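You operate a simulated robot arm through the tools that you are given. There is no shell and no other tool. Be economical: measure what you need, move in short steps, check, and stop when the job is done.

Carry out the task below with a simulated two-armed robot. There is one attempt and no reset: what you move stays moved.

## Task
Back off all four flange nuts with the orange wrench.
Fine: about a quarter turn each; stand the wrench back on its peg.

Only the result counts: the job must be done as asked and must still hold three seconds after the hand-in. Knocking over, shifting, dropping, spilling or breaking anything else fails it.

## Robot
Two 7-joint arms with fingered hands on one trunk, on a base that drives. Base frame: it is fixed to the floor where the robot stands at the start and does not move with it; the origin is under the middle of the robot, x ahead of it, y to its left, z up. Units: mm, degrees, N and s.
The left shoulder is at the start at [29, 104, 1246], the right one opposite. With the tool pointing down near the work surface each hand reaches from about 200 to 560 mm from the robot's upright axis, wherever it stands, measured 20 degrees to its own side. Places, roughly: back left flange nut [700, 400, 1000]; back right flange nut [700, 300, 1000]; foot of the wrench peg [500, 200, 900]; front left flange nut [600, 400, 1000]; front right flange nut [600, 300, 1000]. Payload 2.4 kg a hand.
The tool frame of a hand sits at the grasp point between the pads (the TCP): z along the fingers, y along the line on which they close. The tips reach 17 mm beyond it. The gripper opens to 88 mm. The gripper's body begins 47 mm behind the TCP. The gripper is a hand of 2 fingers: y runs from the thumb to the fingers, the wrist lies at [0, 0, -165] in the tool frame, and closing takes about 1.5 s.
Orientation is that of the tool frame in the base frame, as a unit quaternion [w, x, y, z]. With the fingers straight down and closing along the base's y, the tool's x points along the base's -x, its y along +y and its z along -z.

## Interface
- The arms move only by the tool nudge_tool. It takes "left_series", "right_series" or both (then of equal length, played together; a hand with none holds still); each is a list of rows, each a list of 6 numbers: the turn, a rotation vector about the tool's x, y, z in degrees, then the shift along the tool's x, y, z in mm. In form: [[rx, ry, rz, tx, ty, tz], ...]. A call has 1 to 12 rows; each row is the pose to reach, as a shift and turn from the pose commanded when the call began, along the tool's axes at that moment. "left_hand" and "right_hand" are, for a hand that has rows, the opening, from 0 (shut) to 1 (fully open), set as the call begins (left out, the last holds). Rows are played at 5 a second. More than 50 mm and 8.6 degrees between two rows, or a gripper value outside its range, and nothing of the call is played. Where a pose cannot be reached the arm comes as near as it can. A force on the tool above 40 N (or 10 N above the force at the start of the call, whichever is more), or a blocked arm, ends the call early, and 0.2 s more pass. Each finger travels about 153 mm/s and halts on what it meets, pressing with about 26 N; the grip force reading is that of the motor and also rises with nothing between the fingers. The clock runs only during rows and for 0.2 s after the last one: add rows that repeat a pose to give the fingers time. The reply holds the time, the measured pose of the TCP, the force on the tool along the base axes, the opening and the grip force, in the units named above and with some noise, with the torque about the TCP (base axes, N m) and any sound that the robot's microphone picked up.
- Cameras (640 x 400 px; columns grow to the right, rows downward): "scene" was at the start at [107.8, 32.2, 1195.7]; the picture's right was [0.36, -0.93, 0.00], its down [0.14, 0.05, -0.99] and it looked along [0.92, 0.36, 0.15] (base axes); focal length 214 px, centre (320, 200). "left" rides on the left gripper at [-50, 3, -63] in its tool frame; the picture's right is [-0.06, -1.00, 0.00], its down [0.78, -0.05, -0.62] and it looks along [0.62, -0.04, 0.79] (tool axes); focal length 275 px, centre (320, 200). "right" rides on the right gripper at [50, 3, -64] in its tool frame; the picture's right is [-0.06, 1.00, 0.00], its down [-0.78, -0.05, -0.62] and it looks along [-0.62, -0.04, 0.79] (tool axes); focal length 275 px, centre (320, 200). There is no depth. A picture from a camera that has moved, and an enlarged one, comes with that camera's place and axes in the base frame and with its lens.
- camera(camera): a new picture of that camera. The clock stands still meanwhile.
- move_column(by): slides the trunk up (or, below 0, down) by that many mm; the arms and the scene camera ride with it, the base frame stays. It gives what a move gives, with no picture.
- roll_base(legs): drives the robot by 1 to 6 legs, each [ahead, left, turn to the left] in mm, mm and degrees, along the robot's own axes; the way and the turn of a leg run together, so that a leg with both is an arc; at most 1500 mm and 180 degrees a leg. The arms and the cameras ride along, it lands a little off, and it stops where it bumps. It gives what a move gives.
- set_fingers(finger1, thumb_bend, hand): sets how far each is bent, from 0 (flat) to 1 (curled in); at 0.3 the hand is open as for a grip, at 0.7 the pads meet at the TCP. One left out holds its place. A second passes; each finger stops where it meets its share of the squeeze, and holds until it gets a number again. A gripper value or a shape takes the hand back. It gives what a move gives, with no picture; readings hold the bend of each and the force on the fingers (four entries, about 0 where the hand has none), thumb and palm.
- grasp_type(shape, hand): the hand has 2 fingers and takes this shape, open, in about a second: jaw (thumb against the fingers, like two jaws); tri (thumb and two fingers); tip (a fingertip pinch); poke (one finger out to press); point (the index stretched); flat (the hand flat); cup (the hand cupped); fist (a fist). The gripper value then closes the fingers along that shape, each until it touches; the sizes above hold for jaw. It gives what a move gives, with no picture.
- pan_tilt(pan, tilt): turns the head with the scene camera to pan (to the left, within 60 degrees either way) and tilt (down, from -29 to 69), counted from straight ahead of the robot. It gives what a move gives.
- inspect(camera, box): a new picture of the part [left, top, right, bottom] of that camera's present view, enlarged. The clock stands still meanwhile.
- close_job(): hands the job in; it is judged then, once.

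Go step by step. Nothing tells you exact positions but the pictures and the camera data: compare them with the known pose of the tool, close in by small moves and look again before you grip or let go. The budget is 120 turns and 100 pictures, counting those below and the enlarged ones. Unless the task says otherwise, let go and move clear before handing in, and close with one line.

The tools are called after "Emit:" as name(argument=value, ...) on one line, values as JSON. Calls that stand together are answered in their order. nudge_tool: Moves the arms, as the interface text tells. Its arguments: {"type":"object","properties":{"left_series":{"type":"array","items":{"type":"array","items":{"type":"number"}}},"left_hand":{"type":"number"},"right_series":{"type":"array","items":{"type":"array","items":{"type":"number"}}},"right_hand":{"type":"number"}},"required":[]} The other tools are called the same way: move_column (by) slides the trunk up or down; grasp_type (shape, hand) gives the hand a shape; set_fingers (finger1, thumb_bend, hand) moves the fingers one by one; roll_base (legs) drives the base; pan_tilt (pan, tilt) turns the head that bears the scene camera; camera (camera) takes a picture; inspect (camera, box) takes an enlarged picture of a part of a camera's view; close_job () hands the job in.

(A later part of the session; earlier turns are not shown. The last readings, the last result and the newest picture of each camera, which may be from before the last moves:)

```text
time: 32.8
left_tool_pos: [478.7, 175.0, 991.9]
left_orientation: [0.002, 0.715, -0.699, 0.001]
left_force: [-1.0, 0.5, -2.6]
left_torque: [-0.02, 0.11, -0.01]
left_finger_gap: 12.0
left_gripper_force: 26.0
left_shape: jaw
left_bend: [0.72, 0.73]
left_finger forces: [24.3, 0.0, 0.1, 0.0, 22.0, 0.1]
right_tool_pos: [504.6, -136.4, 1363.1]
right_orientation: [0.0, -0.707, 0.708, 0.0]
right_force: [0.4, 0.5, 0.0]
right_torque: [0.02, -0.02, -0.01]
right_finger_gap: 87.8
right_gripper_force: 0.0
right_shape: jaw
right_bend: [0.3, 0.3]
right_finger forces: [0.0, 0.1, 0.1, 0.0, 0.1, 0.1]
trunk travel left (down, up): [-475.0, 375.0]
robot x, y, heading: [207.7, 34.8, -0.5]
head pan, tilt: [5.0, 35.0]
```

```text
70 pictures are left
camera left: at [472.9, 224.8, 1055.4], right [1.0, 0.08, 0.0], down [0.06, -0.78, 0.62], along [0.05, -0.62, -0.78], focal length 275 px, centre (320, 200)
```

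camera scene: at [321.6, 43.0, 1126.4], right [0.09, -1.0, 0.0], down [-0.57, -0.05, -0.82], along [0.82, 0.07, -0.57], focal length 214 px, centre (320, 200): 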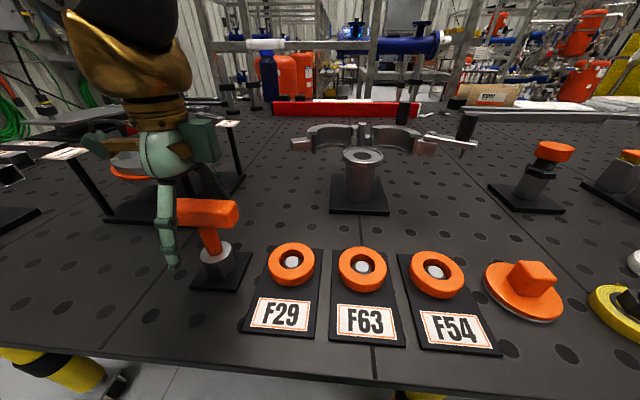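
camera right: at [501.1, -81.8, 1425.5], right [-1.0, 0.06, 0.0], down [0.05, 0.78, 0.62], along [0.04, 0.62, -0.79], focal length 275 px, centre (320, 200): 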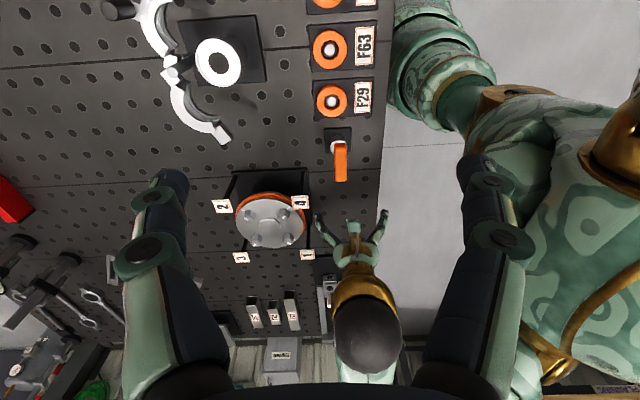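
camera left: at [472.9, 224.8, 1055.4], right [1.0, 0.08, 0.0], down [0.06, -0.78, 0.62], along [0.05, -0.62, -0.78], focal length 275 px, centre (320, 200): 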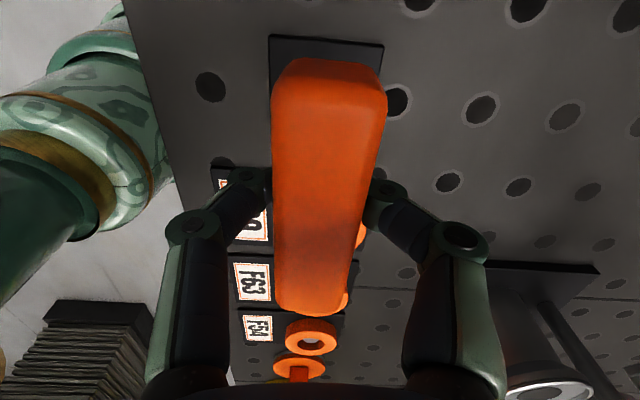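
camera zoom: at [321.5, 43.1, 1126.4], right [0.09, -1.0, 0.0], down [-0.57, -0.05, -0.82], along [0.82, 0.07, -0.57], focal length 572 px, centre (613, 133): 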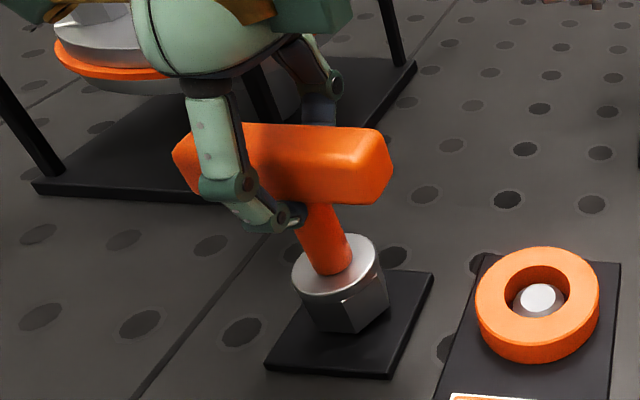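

The fingertips hooked under the bar onto the stem (gap only 12 mm), which would turn poorly. I'll open, rise 11 mm and regrip on the bar's flanks.

Emit:
nudge_tool(left_series=[[0, 0, 0, 0, 0, 0], [0, 0, 0, 0, 0, 0], [0, 0, 0, 0, 0, 0], [0, 0, 0, 0, 0, 0], [0, 0, 0, 0, 0, 0], [0, 0, 0, 0, 0, -6], [0, 0, 0, 0, 0, -12], [0, 0, 0, 0, 0, -12]], left_hand=1)

Emit:
nudge_tool(left_series=[[0, 0, 0, 0, 0, 0], [0, 0, 0, 0, 0, 0], [0, 0, 0, 0, 0, 0], [0, 0, 0, 0, 0, 0], [0, 0, 0, 0, 0, 0], [0, 0, 0, 0, 0, 0], [0, 0, 0, 0, 0, 0], [0, 0, 0, 0, 0, 0]], left_hand=0)

Emit:
inspect(camera="scene", box=[130, 150, 290, 300])

Emit:
camera(camera="left")

```text
time: 34.6
left_tool_pos: [478.7, 175.0, 1001.7]
left_orientation: [0.001, 0.714, -0.7, 0.001]
left_force: [0.1, 0.9, 0.0]
left_torque: [-0.02, 0.0, 0.01]
left_finger_gap: 87.7
left_gripper_force: 0.0
left_shape: jaw
left_bend: [0.3, 0.3]
left_finger forces: [0.0, 0.1, 0.1, 0.0, 0.0, 0.0]
right_tool_pos: [503.4, -138.0, 1363.3]
right_orientation: [0.0, -0.707, 0.707, 0.0]
right_force: [-1.1, 0.5, 0.0]
right_torque: [0.01, -0.01, 0.01]
right_finger_gap: 87.9
right_gripper_force: 0.1
right_shape: jaw
right_bend: [0.3, 0.3]
right_finger forces: [0.0, 0.0, 0.1, 0.1, 0.0, 0.0]
trunk travel left (down, up): [-475.0, 375.0]
robot x, y, heading: [197.6, 35.6, -0.1]
head pan, tilt: [5.0, 35.0]
```

```text
time: 36.4
left_tool_pos: [478.8, 176.1, 1002.1]
left_orientation: [0.001, 0.714, -0.7, 0.002]
left_force: [0.2, -0.1, 0.3]
left_torque: [-0.02, 0.0, -0.02]
left_finger_gap: 16.1
left_gripper_force: 26.4
left_shape: jaw
left_bend: [0.73, 0.7]
left_finger forces: [23.3, 0.1, 0.0, 0.0, 23.3, 0.1]
right_tool_pos: [504.0, -137.3, 1362.7]
right_orientation: [0.0, -0.707, 0.707, 0.0]
right_force: [0.2, 0.9, 0.0]
right_torque: [-0.01, 0.0, -0.02]
right_finger_gap: 87.8
right_gripper_force: 0.1
right_shape: jaw
right_bend: [0.3, 0.3]
right_finger forces: [0.0, 0.0, 0.0, 0.0, 0.0, 0.0]
trunk travel left (down, up): [-475.0, 375.0]
robot x, y, heading: [206.2, 34.9, -0.5]
head pan, tilt: [5.0, 35.0]
```

```text
2.67 times, centred on (210, 225) of scene
camera zoom: at [321.6, 43.1, 1126.4], right [0.09, -1.0, 0.0], down [-0.57, -0.05, -0.82], along [0.82, 0.07, -0.57], focal length 572 px, centre (613, 133)
```

zoom: 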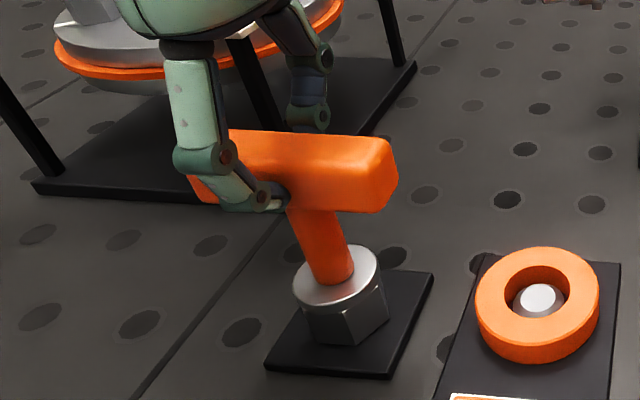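

```text
68 pictures are left
camera left: at [473.2, 225.6, 1067.2], right [1.0, 0.08, 0.0], down [0.06, -0.78, 0.62], along [0.05, -0.62, -0.78], focal length 275 px, centre (320, 200)
```

left: 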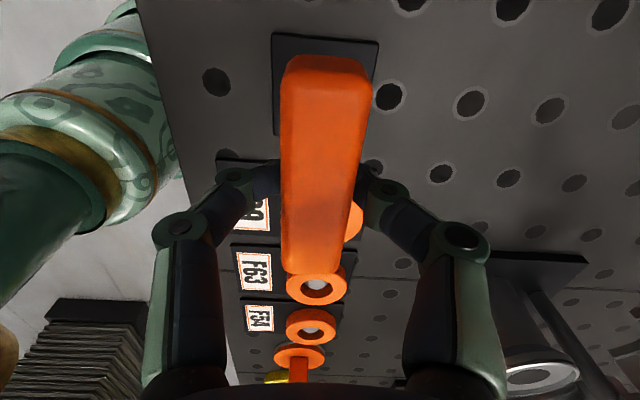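

Now the pads are on the bar itself (gap 16 mm ≈ bar width). I'll lift straight up and check the hold.

Emit:
nudge_tool(left_series=[[0, 0, 0, 0, 0, -5], [0, 0, 0, 0, 0, -15], [0, 0, 0, 0, 0, -30], [0, 0, 0, 0, 0, -50], [0, 0, 0, 0, 0, -75], [0, 0, 0, 0, 0, -100], [0, 0, 0, 0, 0, -100]])

Emit:
camera(camera="scene")

Emit:
camera(camera="left")

```text
time: 38.0
left_tool_pos: [477.1, 176.4, 1103.4]
left_orientation: [0.001, 0.715, -0.699, 0.001]
left_force: [-0.5, 0.8, -2.2]
left_torque: [0.03, 0.01, 0.01]
left_finger_gap: 16.0
left_gripper_force: 26.2
left_shape: jaw
left_bend: [0.73, 0.7]
left_finger forces: [23.3, 0.1, 0.0, 0.0, 23.4, 0.0]
right_tool_pos: [503.9, -137.1, 1362.5]
right_orientation: [0.0, -0.706, 0.708, -0.001]
right_force: [0.2, -1.0, -0.5]
right_torque: [-0.04, 0.01, 0.02]
right_finger_gap: 88.4
right_gripper_force: 0.0
right_shape: jaw
right_bend: [0.3, 0.3]
right_finger forces: [0.0, 0.0, 0.0, 0.0, 0.1, 0.0]
trunk travel left (down, up): [-475.0, 375.0]
robot x, y, heading: [204.7, 33.1, -0.2]
head pan, tilt: [5.0, 35.0]
```

```text
67 pictures are left
camera scene: at [321.7, 43.1, 1126.4], right [0.09, -1.0, 0.0], down [-0.57, -0.05, -0.82], along [0.82, 0.07, -0.57], focal length 214 px, centre (320, 200)
```

scene: 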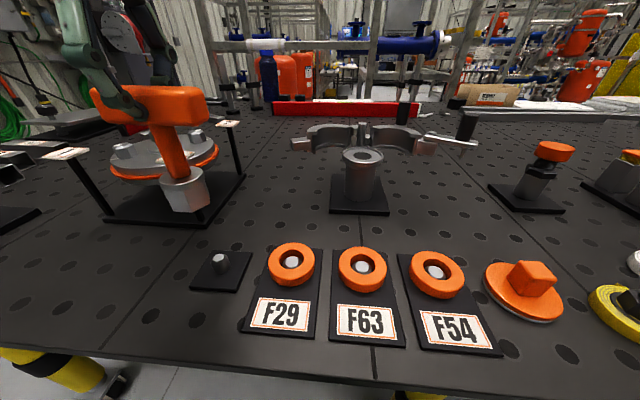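

```text
66 pictures are left
camera left: at [471.1, 225.9, 1168.3], right [1.0, 0.08, 0.0], down [0.06, -0.78, 0.62], along [0.05, -0.62, -0.78], focal length 275 px, centre (320, 200)
```

left: 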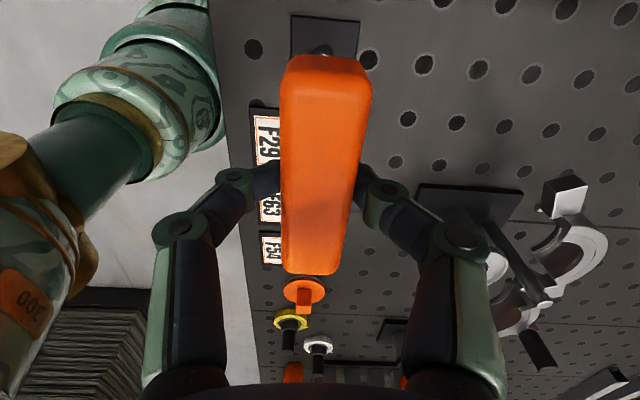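

Lifted cleanly; the peg is a short round stub. Now I'll inspect the socket's shape, hex phase, and alignment beneath the hand.

Emit:
inspect(camera="scene", box=[80, 75, 250, 225])

Emit:
camera(camera="right")

```text
2.67 times, centred on (165, 150) of scene
camera zoom: at [321.7, 43.1, 1126.4], right [0.09, -1.0, 0.0], down [-0.57, -0.05, -0.82], along [0.82, 0.07, -0.57], focal length 572 px, centre (733, 333)
```

zoom: 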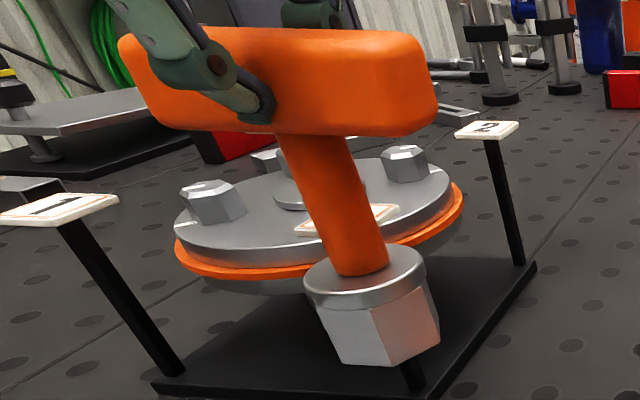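

```text
64 pictures are left
camera right: at [501.3, -186.6, 1425.3], right [-1.0, 0.06, 0.0], down [0.05, 0.78, 0.62], along [0.04, 0.62, -0.79], focal length 275 px, centre (320, 200)
```

right: 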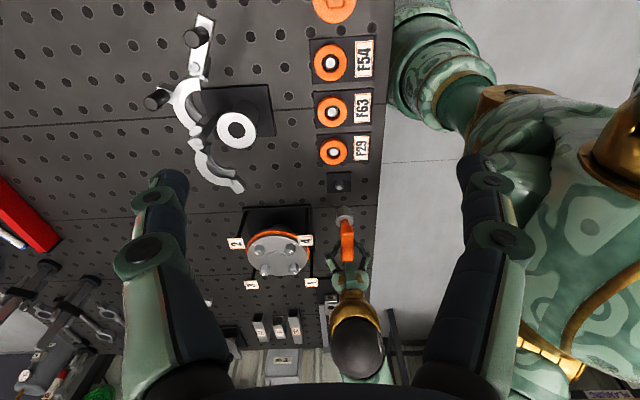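

I need a check of any tilt of the wrench, from the right-hand camera's side view.

Emit:
inspect(camera="right", box=[300, 190, 390, 280])

Emit:
inspect(camera="right", box=[220, 190, 340, 300])

```text
4.44 times, centred on (345, 235) of right
camera zoom: at [501.3, -186.6, 1425.3], right [-1.0, 0.06, 0.0], down [0.05, 0.78, 0.62], along [0.04, 0.62, -0.79], focal length 1224 px, centre (209, 44)
```

zoom: 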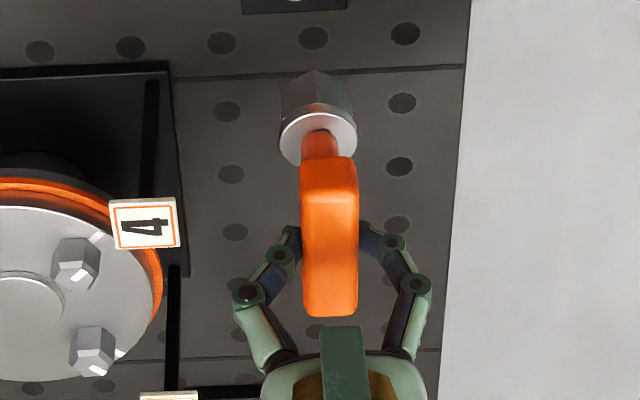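

```text
3.64 times, centred on (280, 245) of right
camera zoom: at [501.3, -186.6, 1425.3], right [-1.0, 0.06, 0.0], down [0.05, 0.78, 0.62], along [0.04, 0.62, -0.79], focal length 1001 px, centre (466, 36)
```

zoom: 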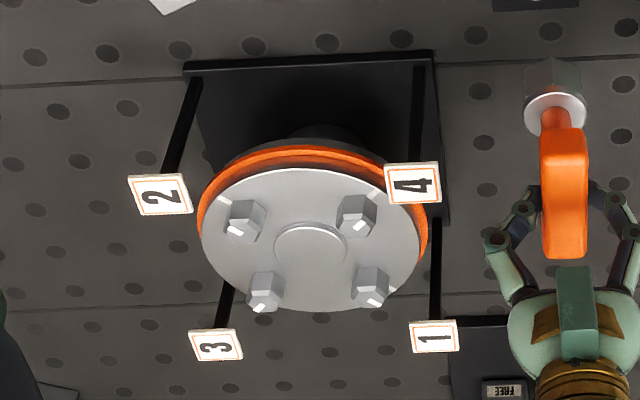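

Level in one direction; I'll centre the head camera on the wrench for a clean side view.

Emit:
pan_tilt(pan=41, tilt=20)

Emit:
inspect(camera="scene", box=[220, 140, 400, 290])

```text
time: 39.0
left_tool_pos: [477.1, 177.9, 1103.5]
left_orientation: [0.002, 0.715, -0.699, 0.001]
left_force: [-0.4, 0.3, -2.3]
left_torque: [-0.02, 0.04, -0.02]
left_finger_gap: 15.8
left_gripper_force: 26.1
left_shape: jaw
left_bend: [0.73, 0.7]
left_finger forces: [23.4, 0.0, 0.1, 0.0, 23.5, 0.1]
right_tool_pos: [503.7, -137.3, 1362.7]
right_orientation: [0.0, -0.706, 0.708, -0.001]
right_force: [-0.9, 0.1, 0.5]
right_torque: [-0.02, 0.0, 0.03]
right_finger_gap: 87.9
right_gripper_force: 0.0
right_shape: jaw
right_bend: [0.3, 0.3]
right_finger forces: [0.0, 0.0, 0.1, 0.0, 0.1, 0.0]
trunk travel left (down, up): [-475.0, 375.0]
robot x, y, heading: [207.4, 35.3, -0.2]
head pan, tilt: [41.0, 20.0]
```

```text
2.67 times, centred on (310, 215) of scene
camera zoom: at [304.3, 96.5, 1150.2], right [0.65, -0.76, 0.0], down [-0.26, -0.22, -0.94], along [0.71, 0.61, -0.34], focal length 572 px, centre (347, 160)
```

zoom: 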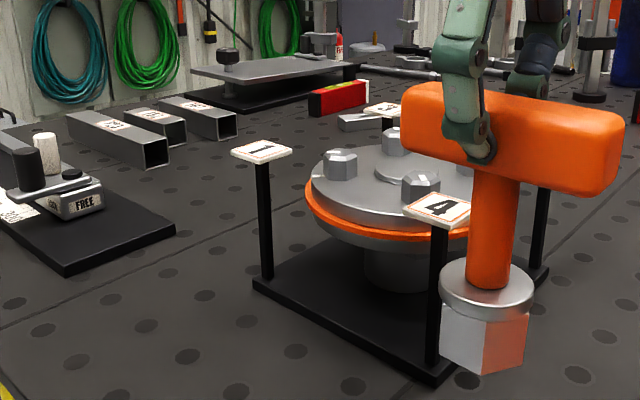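

The stem is vertical, in line with the TCP, and the socket bottom is about 98 mm below the TCP. I'll zoom more to read the hex phases of socket and nuts.

Emit:
inspect(camera="scene", box=[335, 205, 385, 255])

Emit:
inspect(camera="scene", box=[300, 175, 355, 225])

Emit:
inspect(camera="right", box=[240, 225, 316, 290])

```text
8.00 times, centred on (360, 230) of scene
camera zoom: at [304.3, 96.5, 1150.2], right [0.65, -0.76, 0.0], down [-0.26, -0.22, -0.94], along [0.71, 0.61, -0.34], focal length 1716 px, centre (0, -40)
```

zoom: 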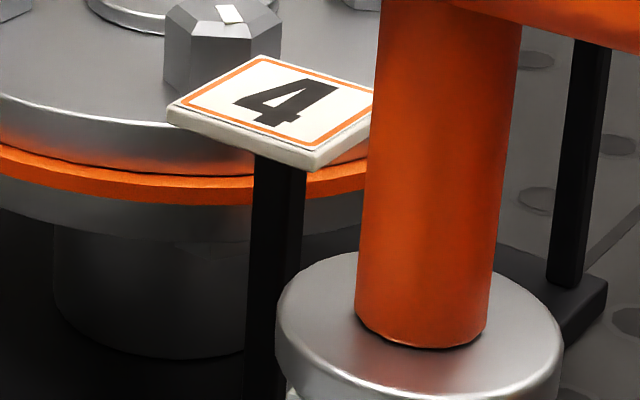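

```text
8.00 times, centred on (328, 200) of scene
camera zoom: at [304.3, 96.5, 1150.2], right [0.65, -0.76, 0.0], down [-0.26, -0.22, -0.94], along [0.71, 0.61, -0.34], focal length 1716 px, centre (260, 200)
```

zoom: 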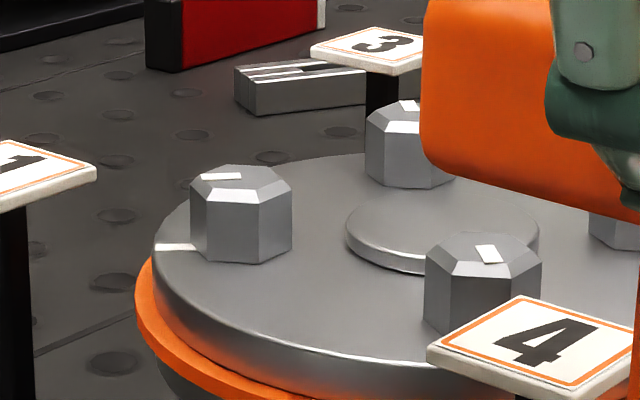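

```text
6.15 times, centred on (278, 258) of right
camera zoom: at [501.2, -186.6, 1425.4], right [-1.0, 0.06, 0.0], down [0.05, 0.78, 0.62], along [0.04, 0.62, -0.79], focal length 1694 px, centre (578, -154)
```

zoom: 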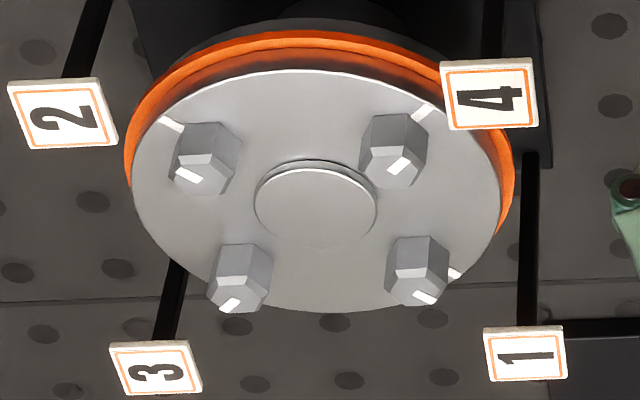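

The nuts carry white paint marks, and the flange has white witness marks, so I can verify rotation. I'll drive 90 mm left with the wrench clear, then raise and roll the hand clockwise toward the start angle for nut 1.

Emit:
roll_base(legs=[[0, 90, 0]])

Emit:
nudge_tool(left_series=[[0, 0, 7.8, 0, 0, -10], [0, 0, 15.6, 0, 0, -20], [0, 0, 23.4, 0, 0, -30], [0, 0, 31.2, 0, 0, -40], [0, 0, 39, -5, -7, -50], [0, 0, 46.8, -10, -14, -50], [0, 0, 54.6, -15, -21, -50], [0, 0, 62.4, -20, -28, -50], [0, 0, 70.2, -25, -35, -50], [0, 0, 78, -30, -42, -50], [0, 0, 85.8, -35, -50, -50], [0, 0, 91.2, -43, -58, -50]])

```text
time: 40.1
left_tool_pos: [476.6, 268.2, 1103.6]
left_orientation: [0.002, 0.715, -0.699, 0.001]
left_force: [-0.1, 0.0, -3.0]
left_torque: [0.03, -0.01, -0.01]
left_finger_gap: 16.0
left_gripper_force: 25.9
left_shape: jaw
left_bend: [0.73, 0.7]
left_finger forces: [23.4, 0.0, 0.0, 0.0, 23.4, 0.1]
right_tool_pos: [504.6, -44.4, 1362.6]
right_orientation: [0.0, -0.707, 0.707, 0.0]
right_force: [0.1, -0.2, 0.4]
right_torque: [0.0, -0.02, -0.03]
right_finger_gap: 87.6
right_gripper_force: 0.0
right_shape: jaw
right_bend: [0.3, 0.3]
right_finger forces: [0.0, 0.1, 0.0, 0.2, 0.0, 0.0]
trunk travel left (down, up): [-475.0, 375.0]
robot x, y, heading: [202.5, 123.1, 0.3]
head pan, tilt: [41.0, 20.0]
```

```text
time: 42.7
left_tool_pos: [534.4, 311.3, 1153.3]
left_orientation: [0.0, 0.002, 1.0, -0.003]
left_force: [0.3, 0.8, -1.3]
left_torque: [-0.01, 0.0, 0.02]
left_finger_gap: 16.2
left_gripper_force: 26.4
left_shape: jaw
left_bend: [0.73, 0.7]
left_finger forces: [23.3, 0.0, 0.1, 0.1, 23.4, 0.1]
right_tool_pos: [504.5, -45.8, 1363.3]
right_orientation: [0.0, 0.707, -0.707, -0.001]
right_force: [-0.2, 0.7, -0.3]
right_torque: [0.0, 0.0, 0.02]
right_finger_gap: 88.0
right_gripper_force: 0.1
right_shape: jaw
right_bend: [0.3, 0.3]
right_finger forces: [0.1, 0.1, 0.0, 0.0, 0.0, 0.0]
trunk travel left (down, up): [-475.0, 375.0]
robot x, y, heading: [203.3, 123.0, 0.0]
head pan, tilt: [41.0, 20.0]
```

Roll is now about 0°. Moving above nut 1 (front left) and rolling another 49° clockwise.

Emit:
nudge_tool(left_series=[[0, 0, 7, -8, 6, 0], [0, 0, 14, -17, 12, 0], [0, 0, 21, -25, 18, 5], [0, 0, 28, -34, 24, 10], [0, 0, 35, -42, 30, 15], [0, 0, 42, -51, 35, 20], [0, 0, 49, -59.6, 40.7, 23], [0, 0, 49, -59.6, 40.7, 23]])

Emit:
pan_tilt(pan=30, tilt=20)

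Emit:
camera(camera="scene")

Emit:
camera(camera="right")

```text
time: 44.5
left_tool_pos: [593.7, 353.9, 1128.4]
left_orientation: [0.001, 0.415, 0.91, -0.001]
left_force: [0.5, 0.1, -3.2]
left_torque: [-0.01, 0.02, 0.0]
left_finger_gap: 15.9
left_gripper_force: 25.9
left_shape: jaw
left_bend: [0.73, 0.7]
left_finger forces: [23.4, 0.0, 0.0, 0.1, 23.4, 0.1]
right_tool_pos: [505.5, -45.7, 1361.6]
right_orientation: [0.0, 0.707, -0.707, -0.001]
right_force: [0.2, 0.2, 0.3]
right_torque: [0.01, 0.0, 0.0]
right_finger_gap: 87.8
right_gripper_force: 0.1
right_shape: jaw
right_bend: [0.3, 0.3]
right_finger forces: [0.1, 0.0, 0.1, 0.0, 0.0, 0.0]
trunk travel left (down, up): [-475.0, 375.0]
robot x, y, heading: [205.1, 126.3, 0.2]
head pan, tilt: [41.0, 20.0]
```

```text
time: 45.3
left_tool_pos: [594.1, 353.8, 1128.5]
left_orientation: [0.002, 0.414, 0.91, -0.002]
left_force: [-0.8, 0.8, -3.0]
left_torque: [0.04, 0.03, 0.0]
left_finger_gap: 16.0
left_gripper_force: 26.4
left_shape: jaw
left_bend: [0.73, 0.7]
left_finger forces: [23.4, 0.0, 0.1, 0.1, 23.4, 0.1]
right_tool_pos: [504.1, -45.5, 1361.6]
right_orientation: [0.0, -0.707, 0.707, 0.0]
right_force: [0.2, -0.3, -0.3]
right_torque: [-0.02, 0.0, 0.02]
right_finger_gap: 88.0
right_gripper_force: 0.0
right_shape: jaw
right_bend: [0.3, 0.3]
right_finger forces: [0.0, 0.0, 0.0, 0.0, 0.0, 0.0]
trunk travel left (down, up): [-475.0, 375.0]
robot x, y, heading: [205.7, 127.6, -0.2]
head pan, tilt: [30.0, 20.0]
```

```text
57 pictures are left
camera scene: at [314.7, 173.3, 1150.2], right [0.5, -0.87, 0.0], down [-0.3, -0.17, -0.94], along [0.81, 0.47, -0.34], focal length 214 px, centre (320, 200)
```

scene: 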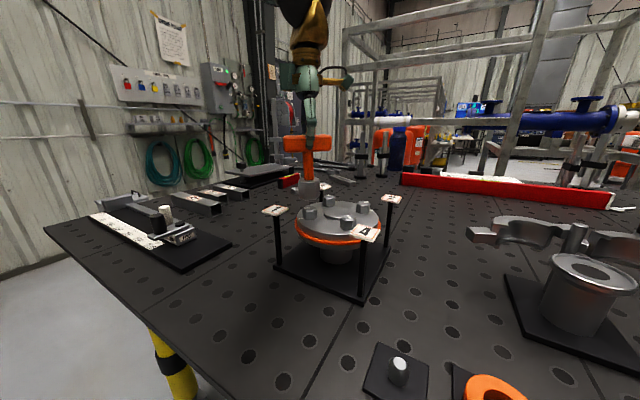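

```text
56 pictures are left
camera right: at [501.6, -95.1, 1425.4], right [-1.0, 0.06, 0.0], down [0.05, 0.78, 0.62], along [0.04, 0.62, -0.79], focal length 275 px, centre (320, 200)
```

right: 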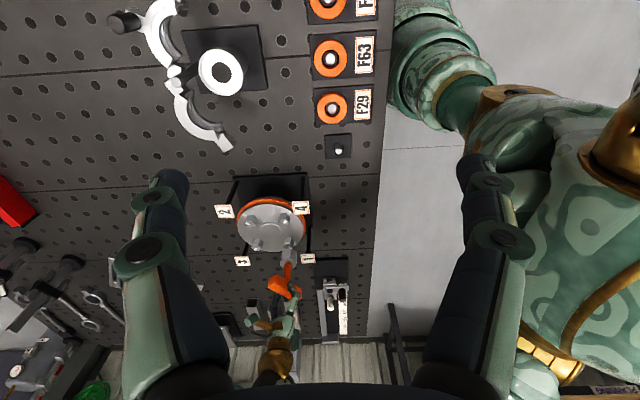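

Zooming both views to compare socket and nut 1.

Emit:
inspect(camera="scene", box=[285, 160, 345, 220])

Emit:
inspect(camera="right", box=[260, 220, 320, 280])

```text
6.67 times, centred on (315, 190) of scene
camera zoom: at [314.7, 173.3, 1150.2], right [0.5, -0.87, 0.0], down [-0.3, -0.17, -0.94], along [0.81, 0.47, -0.34], focal length 1430 px, centre (353, 267)
```

zoom: 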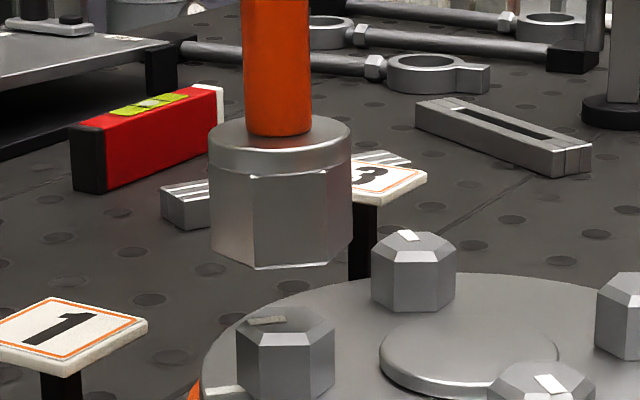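

```text
6.67 times, centred on (290, 250) of right
camera zoom: at [501.6, -95.1, 1425.4], right [-1.0, 0.06, 0.0], down [0.05, 0.78, 0.62], along [0.04, 0.62, -0.79], focal length 1835 px, centre (520, -133)
```

zoom: 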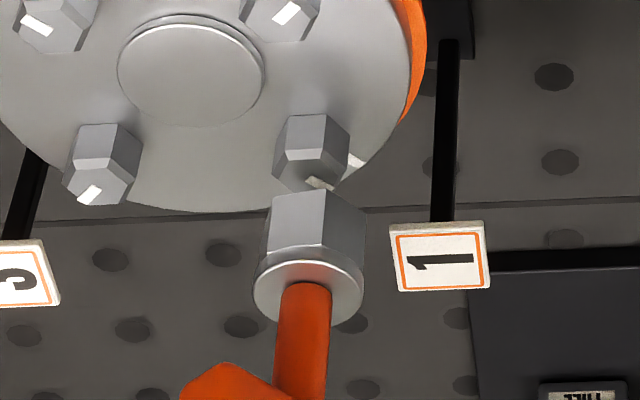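

Lateral alignment from the scene view is within 1 mm; the side view says the nut is ~4 mm further in x. I'll zoom tighter for the hex angles.

Emit:
inspect(camera="scene", box=[300, 175, 324, 202])

Emit:
inspect(camera="scene", box=[295, 200, 327, 224])

```text
14.81 times, centred on (312, 188) of scene
camera zoom: at [314.7, 173.3, 1150.2], right [0.5, -0.87, 0.0], down [-0.3, -0.17, -0.94], along [0.81, 0.47, -0.34], focal length 3177 px, centre (438, 370)
```

zoom: 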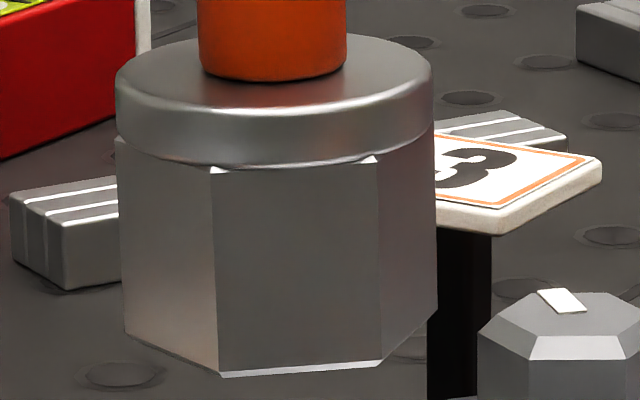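

```text
16.00 times, centred on (311, 212) of scene
camera zoom: at [314.7, 173.3, 1150.2], right [0.5, -0.87, 0.0], down [-0.3, -0.17, -0.94], along [0.81, 0.47, -0.34], focal length 3432 px, centre (464, 8)
```

zoom: 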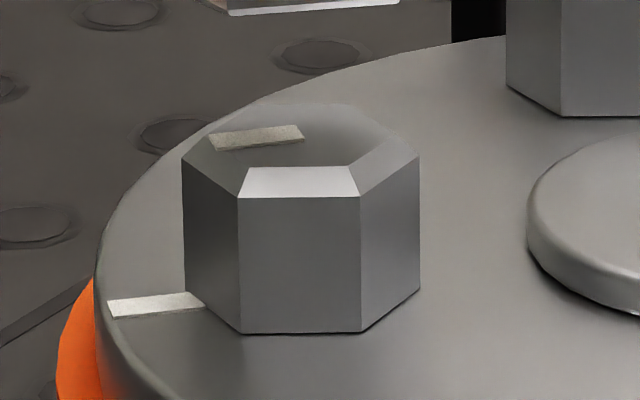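

Socket hex phase equals the roll angle; nut 1 needs roll ≈ −57°. Adjusting position by (+4,+1.6) and rolling 8° more, then lowering just above the nut.

Emit:
nudge_tool(left_series=[[0, 0, 4.2, -0.7, 2, 0], [0, 0, 8.3, -1.4, 4.1, 0], [0, 0, 8.3, -1.4, 4.1, 5], [0, 0, 8.3, -1.4, 4.1, 10], [0, 0, 8.3, -1.4, 4.1, 13], [0, 0, 8.3, -1.4, 4.1, 13]])

Emit:
inspect(camera="scene", box=[290, 180, 335, 222])

Emit:
inspect(camera="right", box=[265, 220, 315, 270])

```text
time: 46.7
left_tool_pos: [598.4, 354.8, 1117.8]
left_orientation: [0.001, 0.48, 0.878, -0.002]
left_force: [0.2, 0.1, -2.0]
left_torque: [-0.03, 0.02, 0.0]
left_finger_gap: 15.7
left_gripper_force: 25.8
left_shape: jaw
left_bend: [0.73, 0.7]
left_finger forces: [23.3, 0.1, 0.1, 0.0, 23.4, 0.0]
right_tool_pos: [503.7, -45.8, 1362.6]
right_orientation: [0.0, 0.707, -0.707, 0.0]
right_force: [-0.2, -0.3, -0.3]
right_torque: [0.0, 0.0, 0.01]
right_finger_gap: 88.1
right_gripper_force: 0.0
right_shape: jaw
right_bend: [0.3, 0.3]
right_finger forces: [0.0, 0.1, 0.0, 0.1, 0.0, 0.0]
trunk travel left (down, up): [-475.0, 375.0]
robot x, y, heading: [204.3, 128.2, 0.1]
head pan, tilt: [30.0, 20.0]
```

```text
9.52 times, centred on (312, 201) of scene
camera zoom: at [314.7, 173.2, 1150.2], right [0.5, -0.87, 0.0], down [-0.3, -0.17, -0.94], along [0.81, 0.47, -0.34], focal length 2043 px, centre (391, 190)
```

zoom: 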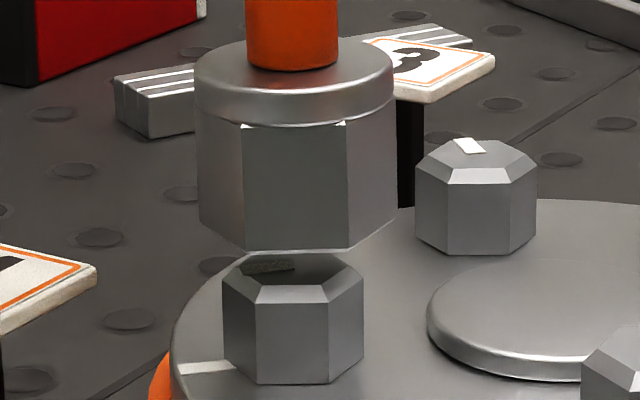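

```text
8.00 times, centred on (290, 245) of right
camera zoom: at [501.6, -95.1, 1425.4], right [-1.0, 0.06, 0.0], down [0.05, 0.78, 0.62], along [0.04, 0.62, -0.79], focal length 2202 px, centre (560, -160)
```

zoom: 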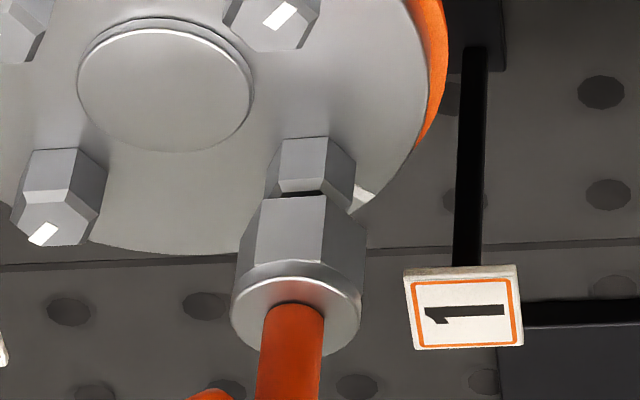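

Angles now match and x is aligned; only ~1 mm in y remains. Lowering onto the nut gently.

Emit:
nudge_tool(left_series=[[0, 0, 0, 0.8, 0.5, 0], [0, 0, 0, 0.8, 0.5, 3], [0, 0, 0, 0.8, 0.5, 6], [0, 0, 0, 0.8, 0.5, 9], [0, 0, 0, 0.8, 0.5, 12], [0, 0, 0, 0.8, 0.5, 12]])

Emit:
inspect(camera="scene", box=[290, 180, 335, 222])

```text
time: 48.1
left_tool_pos: [596.5, 355.0, 1104.8]
left_orientation: [0.001, 0.479, 0.878, -0.002]
left_force: [-0.4, 0.2, -2.7]
left_torque: [0.05, -0.04, 0.05]
left_finger_gap: 16.2
left_gripper_force: 26.4
left_shape: jaw
left_bend: [0.73, 0.7]
left_finger forces: [23.4, 0.1, 0.0, 0.1, 23.1, 0.1]
right_tool_pos: [503.5, -46.3, 1362.1]
right_orientation: [0.001, 0.708, -0.706, 0.001]
right_force: [0.4, -0.1, 0.3]
right_torque: [0.02, 0.0, -0.01]
right_finger_gap: 87.9
right_gripper_force: 0.1
right_shape: jaw
right_bend: [0.3, 0.3]
right_finger forces: [0.0, 0.0, 0.0, 0.0, 0.1, 0.0]
trunk travel left (down, up): [-475.0, 375.0]
robot x, y, heading: [203.5, 125.5, 0.1]
head pan, tilt: [30.0, 20.0]
```

```text
9.52 times, centred on (312, 201) of scene
camera zoom: at [314.7, 173.3, 1150.2], right [0.5, -0.87, 0.0], down [-0.3, -0.17, -0.94], along [0.81, 0.47, -0.34], focal length 2043 px, centre (391, 190)
```

zoom: 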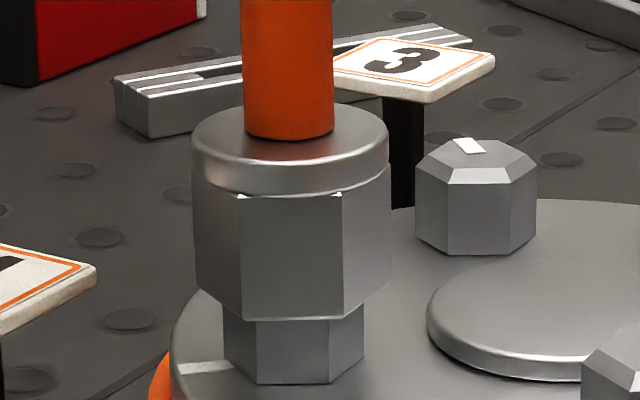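

The socket is sliding over the nut with no force. Seating further.

Emit:
nudge_tool(left_series=[[0, 0, 0, 0, 0, 2], [0, 0, 0, 0, 0, 4], [0, 0, 0, 0, 0, 6], [0, 0, 0, 0, 0, 8], [0, 0, 0, 0, 0, 8]])

```text
time: 49.3
left_tool_pos: [596.0, 354.3, 1096.9]
left_orientation: [0.001, 0.479, 0.878, -0.001]
left_force: [0.3, 0.4, -2.3]
left_torque: [0.03, -0.02, -0.02]
left_finger_gap: 16.2
left_gripper_force: 26.3
left_shape: jaw
left_bend: [0.73, 0.7]
left_finger forces: [23.5, 0.1, 0.0, 0.0, 23.2, 0.0]
right_tool_pos: [504.2, -45.4, 1362.4]
right_orientation: [0.001, -0.707, 0.708, 0.001]
right_force: [0.4, 0.2, 0.2]
right_torque: [0.0, 0.0, -0.01]
right_finger_gap: 88.0
right_gripper_force: 0.1
right_shape: jaw
right_bend: [0.3, 0.3]
right_finger forces: [0.0, 0.0, 0.1, 0.0, 0.1, 0.0]
trunk travel left (down, up): [-475.0, 375.0]
robot x, y, heading: [204.6, 125.7, -0.2]
head pan, tilt: [30.0, 20.0]
```

Seated with about 16 mm engagement. Turning counter-clockwise 45° first.

Emit:
nudge_tool(left_series=[[0, 0, -5, 0, 0, 0], [0, 0, -10, 0, 0, 0], [0, 0, -15, 0, 0, 0], [0, 0, -22, 0, 0, 0], [0, 0, -29, 0, 0, 0], [0, 0, -37, 0, 0, 0], [0, 0, -45, 0, 0, 0], [0, 0, -45, 0, 0, 0]])

Emit:
camera(camera="left")

Emit:
inspect(camera="scene", box=[270, 120, 350, 222])

```text
time: 51.1
left_tool_pos: [597.0, 355.2, 1096.7]
left_orientation: [0.001, 0.105, 0.994, -0.002]
left_force: [1.2, 0.0, -0.2]
left_torque: [0.02, -0.01, -0.05]
left_finger_gap: 15.9
left_gripper_force: 26.1
left_shape: jaw
left_bend: [0.73, 0.7]
left_finger forces: [23.9, 0.0, 0.1, 0.0, 23.6, 0.0]
right_tool_pos: [504.9, -46.9, 1363.3]
right_orientation: [0.0, -0.707, 0.707, 0.0]
right_force: [0.5, -0.2, -1.0]
right_torque: [0.01, -0.01, 0.01]
right_finger_gap: 87.9
right_gripper_force: 0.1
right_shape: jaw
right_bend: [0.3, 0.3]
right_finger forces: [0.0, 0.0, 0.0, 0.0, 0.1, 0.0]
trunk travel left (down, up): [-475.0, 375.0]
robot x, y, heading: [206.2, 125.3, 0.0]
head pan, tilt: [30.0, 20.0]
```

```text
48 pictures are left
camera left: at [645.3, 347.7, 1162.1], right [-0.15, -0.99, 0.0], down [-0.78, 0.12, 0.62], along [-0.61, 0.09, -0.79], focal length 275 px, centre (320, 200)
```

left: 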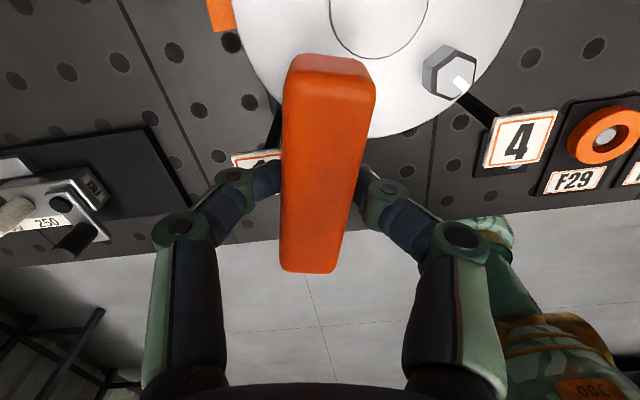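

```text
3.92 times, centred on (310, 171) of scene
camera zoom: at [314.8, 173.1, 1150.2], right [0.5, -0.87, 0.0], down [-0.3, -0.17, -0.94], along [0.81, 0.47, -0.34], focal length 841 px, centre (359, 314)
```

zoom: 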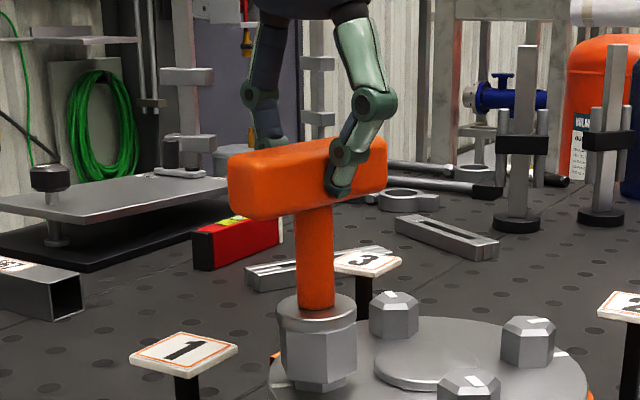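

The wrench turns with the hand at low torque. Completing the quarter turn.

Emit:
nudge_tool(left_series=[[0, 0, -8, 0, 0, 0], [0, 0, -16, 0, 0, 0], [0, 0, -24, 0, 0, 0], [0, 0, -32, 0, 0, 0], [0, 0, -40, 0, 0, 0], [0, 0, -47, 0, 0, 0], [0, 0, -47, 0, 0, 0]])

Emit:
nudge_tool(left_series=[[0, 0, 0, 0, 0, -5], [0, 0, 0, 0, 0, -12], [0, 0, 0, 0, 0, -20], [0, 0, 0, 0, 0, -30], [0, 0, 0, 0, 0, -40], [0, 0, 0, 0, 0, -40]])

Emit:
inspect(camera="scene", box=[285, 160, 365, 240])

```text
time: 52.7
left_tool_pos: [597.6, 354.1, 1097.5]
left_orientation: [0.0, -0.3, 0.954, -0.002]
left_force: [1.1, -0.5, 2.1]
left_torque: [-0.01, -0.04, -0.08]
left_finger_gap: 16.0
left_gripper_force: 26.2
left_shape: jaw
left_bend: [0.73, 0.7]
left_finger forces: [23.8, 0.0, 0.0, 0.0, 24.5, 0.1]
right_tool_pos: [504.8, -46.5, 1363.4]
right_orientation: [0.001, 0.708, -0.707, -0.001]
right_force: [-0.5, 0.6, -0.4]
right_torque: [0.0, 0.02, 0.0]
right_finger_gap: 87.9
right_gripper_force: 0.0
right_shape: jaw
right_bend: [0.3, 0.3]
right_finger forces: [0.0, 0.0, 0.0, 0.0, 0.0, 0.0]
trunk travel left (down, up): [-475.0, 375.0]
robot x, y, heading: [205.3, 128.3, 0.1]
head pan, tilt: [30.0, 20.0]
```

```text
time: 54.1
left_tool_pos: [597.8, 354.5, 1136.8]
left_orientation: [0.0, -0.299, 0.954, -0.002]
left_force: [-0.1, -0.2, -2.5]
left_torque: [0.0, -0.03, 0.04]
left_finger_gap: 16.0
left_gripper_force: 25.9
left_shape: jaw
left_bend: [0.73, 0.7]
left_finger forces: [23.7, 0.1, 0.0, 0.0, 23.6, 0.1]
right_tool_pos: [505.0, -46.0, 1362.6]
right_orientation: [0.001, -0.707, 0.707, 0.0]
right_force: [1.0, 0.2, 0.2]
right_torque: [0.04, -0.02, 0.03]
right_finger_gap: 88.0
right_gripper_force: 0.0
right_shape: jaw
right_bend: [0.3, 0.3]
right_finger forces: [0.1, 0.0, 0.0, 0.1, 0.0, 0.1]
trunk travel left (down, up): [-475.0, 375.0]
robot x, y, heading: [206.5, 123.0, 0.0]
head pan, tilt: [30.0, 20.0]
```

```text
5.00 times, centred on (325, 200) of scene
camera zoom: at [314.8, 173.2, 1150.2], right [0.5, -0.87, 0.0], down [-0.3, -0.17, -0.94], along [0.81, 0.47, -0.34], focal length 1072 px, centre (295, 200)
```

zoom: 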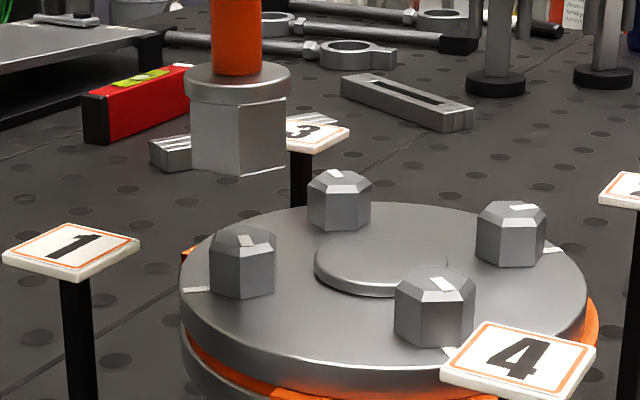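

Nut 1's mark has swung round toward the camera. Zooming to verify its angle, and to read the phases of the other nuts.

Emit:
inspect(camera="scene", box=[300, 196, 330, 222])

Emit:
inspect(camera="scene", box=[370, 190, 402, 218])

Emit:
inspect(camera="scene", box=[315, 188, 365, 234])

```text
15.38 times, centred on (315, 209) of scene
camera zoom: at [314.8, 173.2, 1150.2], right [0.5, -0.87, 0.0], down [-0.3, -0.17, -0.94], along [0.81, 0.47, -0.34], focal length 3300 px, centre (397, 62)
```

zoom: 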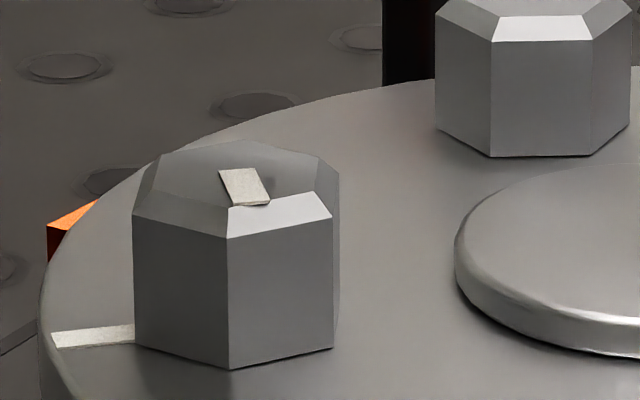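

```text
14.29 times, centred on (386, 204) of scene
camera zoom: at [314.8, 173.2, 1150.2], right [0.5, -0.87, 0.0], down [-0.3, -0.17, -0.94], along [0.81, 0.47, -0.34], focal length 3064 px, centre (-623, 143)
```

zoom: 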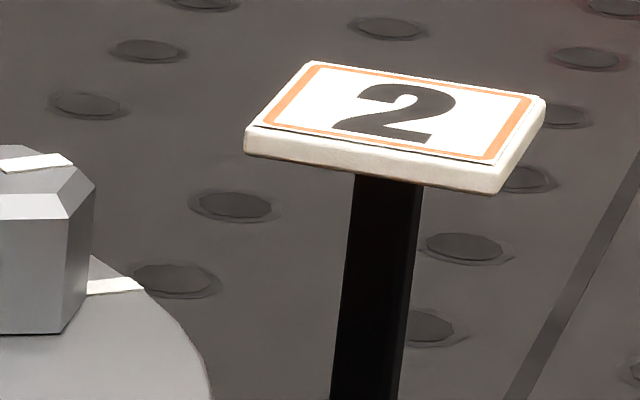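

```text
8.70 times, centred on (340, 211) of scene
camera zoom: at [314.8, 173.2, 1150.2], right [0.5, -0.87, 0.0], down [-0.3, -0.17, -0.94], along [0.81, 0.47, -0.34], focal length 1865 px, centre (146, 104)
```

zoom: 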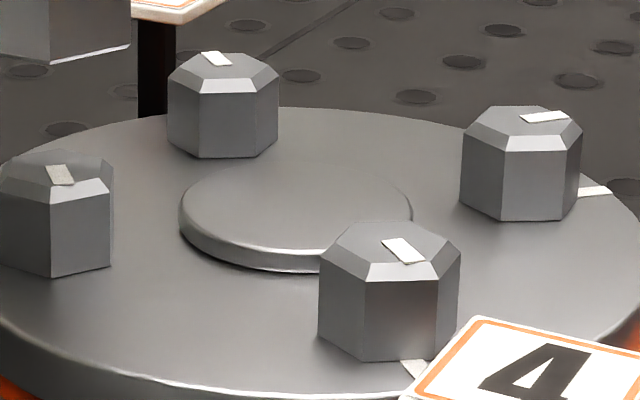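

Nut 1 turned ≈87°. All other nuts share the same hex phase (~2°). Moving to nut 2 (back right, ≈(668.5,285)) while rolling back to −57.7°.

Emit:
nudge_tool(left_series=[[0, 0, 7.7, -1.5, -8.1, 0], [0, 0, 15.4, -3, -16.3, 0], [0, 0, 23.1, -4.5, -24.4, 0], [0, 0, 30.8, -6, -32.5, 0], [0, 0, 38.6, -7.5, -40.7, 0], [0, 0, 46.3, -9, -48.8, 0], [0, 0, 54, -10.6, -57, 0], [0, 0, 61.7, -12.1, -65, 0], [0, 0, 69.4, -13.6, -73.2, 0], [0, 0, 77.1, -15.1, -81.3, 0], [0, 0, 84.9, -16.6, -89.5, 0], [0, 0, 92.6, -18.1, -97.6, 0]])

Emit:
nudge_tool(left_series=[[0, 0, 0, 0, 0, 8], [0, 0, 0, 0, 0, 16], [0, 0, 0, 0, 0, 16]])

Emit:
inspect(camera="scene", box=[350, 165, 410, 225])

Emit:
inspect(camera="right", box=[230, 190, 290, 250])

```text
time: 56.7
left_tool_pos: [668.3, 285.0, 1137.2]
left_orientation: [0.001, 0.485, 0.875, -0.001]
left_force: [0.7, -0.7, -2.0]
left_torque: [0.0, 0.04, -0.03]
left_finger_gap: 15.7
left_gripper_force: 25.9
left_shape: jaw
left_bend: [0.73, 0.7]
left_finger forces: [23.8, 0.0, 0.0, 0.0, 23.7, 0.0]
right_tool_pos: [504.1, -45.0, 1363.2]
right_orientation: [-0.001, -0.707, 0.707, 0.001]
right_force: [-0.1, 0.0, 0.2]
right_torque: [-0.03, -0.02, 0.01]
right_finger_gap: 88.1
right_gripper_force: 0.1
right_shape: jaw
right_bend: [0.3, 0.3]
right_finger forces: [0.0, 0.0, 0.0, 0.1, 0.0, 0.1]
trunk travel left (down, up): [-475.0, 375.0]
robot x, y, heading: [205.2, 126.1, 0.2]
head pan, tilt: [30.0, 20.0]
```

```text
time: 57.5
left_tool_pos: [667.3, 284.3, 1119.3]
left_orientation: [0.001, 0.484, 0.875, -0.002]
left_force: [0.5, -0.6, -2.0]
left_torque: [0.0, -0.01, -0.01]
left_finger_gap: 16.2
left_gripper_force: 26.1
left_shape: jaw
left_bend: [0.73, 0.7]
left_finger forces: [23.6, 0.1, 0.1, 0.0, 23.7, 0.0]
right_tool_pos: [503.8, -46.2, 1362.9]
right_orientation: [0.0, 0.707, -0.707, 0.0]
right_force: [-0.3, 0.1, 0.7]
right_torque: [0.0, -0.02, 0.01]
right_finger_gap: 87.7
right_gripper_force: 0.1
right_shape: jaw
right_bend: [0.3, 0.3]
right_finger forces: [0.0, 0.0, 0.0, 0.0, 0.0, 0.0]
trunk travel left (down, up): [-475.0, 375.0]
robot x, y, heading: [207.3, 123.7, -0.1]
head pan, tilt: [30.0, 20.0]
```

```text
6.67 times, centred on (380, 195) of scene
camera zoom: at [314.8, 173.2, 1150.2], right [0.5, -0.87, 0.0], down [-0.3, -0.17, -0.94], along [0.81, 0.47, -0.34], focal length 1430 px, centre (-80, 233)
```

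zoom: 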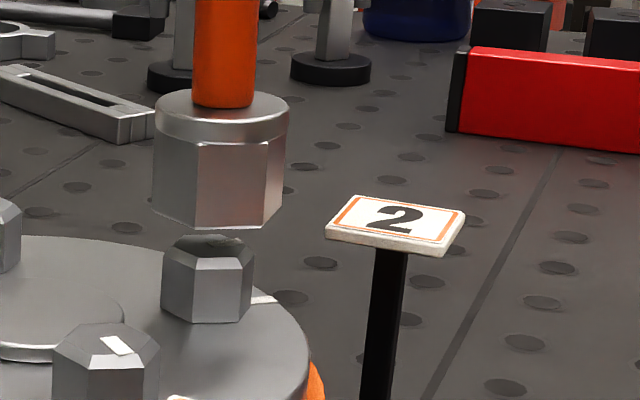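

```text
6.67 times, centred on (260, 220) of right
camera zoom: at [501.6, -95.2, 1425.4], right [-1.0, 0.06, 0.0], down [0.05, 0.78, 0.62], along [0.04, 0.62, -0.79], focal length 1835 px, centre (720, 67)
```

zoom: 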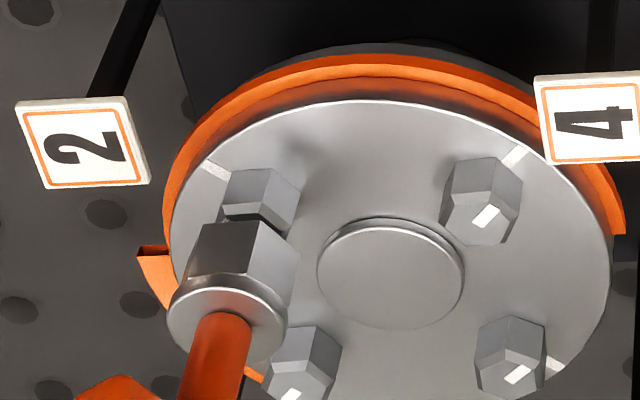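

Aligned within ~1 mm; hex edges match. Fine shift and lower onto nut 2.

Emit:
nudge_tool(left_series=[[0, 0, 0, 0.4, 1, 1], [0, 0, 0, 0.4, 1, 4], [0, 0, 0, 0.4, 1, 7], [0, 0, 0, 0.4, 1, 10], [0, 0, 0, 0.4, 1, 13], [0, 0, 0, 0.4, 1, 16], [0, 0, 0, 0.4, 1, 19], [0, 0, 0, 0.4, 1, 22], [0, 0, 0, 0.4, 1, 24], [0, 0, 0, 0.4, 1, 24]])

Emit:
inspect(camera="scene", box=[350, 165, 410, 225])

```text
time: 59.7
left_tool_pos: [666.3, 286.5, 1097.0]
left_orientation: [0.002, 0.484, 0.875, -0.001]
left_force: [0.2, 0.6, -2.0]
left_torque: [-0.02, -0.01, 0.02]
left_finger_gap: 15.8
left_gripper_force: 26.3
left_shape: jaw
left_bend: [0.73, 0.7]
left_finger forces: [23.7, 0.1, 0.0, 0.1, 23.6, 0.0]
right_tool_pos: [503.2, -46.3, 1363.1]
right_orientation: [0.001, -0.706, 0.708, 0.0]
right_force: [-0.2, 0.8, 0.5]
right_torque: [-0.02, -0.01, 0.0]
right_finger_gap: 87.9
right_gripper_force: 0.1
right_shape: jaw
right_bend: [0.3, 0.3]
right_finger forces: [0.0, 0.1, 0.0, 0.1, 0.0, 0.0]
trunk travel left (down, up): [-475.0, 375.0]
robot x, y, heading: [208.7, 126.4, 0.3]
head pan, tilt: [30.0, 20.0]
```

```text
6.67 times, centred on (380, 195) of scene
camera zoom: at [314.8, 173.2, 1150.2], right [0.5, -0.87, 0.0], down [-0.3, -0.17, -0.94], along [0.81, 0.47, -0.34], focal length 1430 px, centre (-80, 233)
```

zoom: 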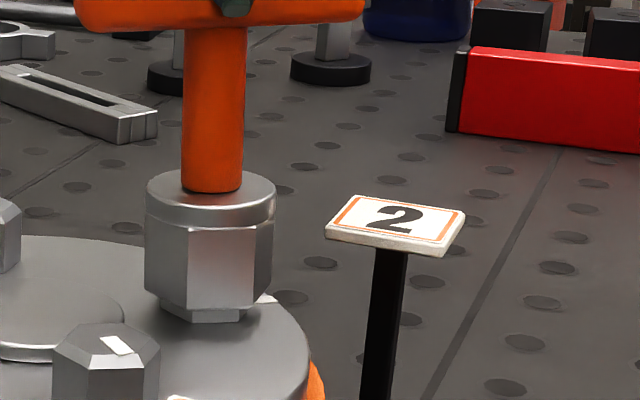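

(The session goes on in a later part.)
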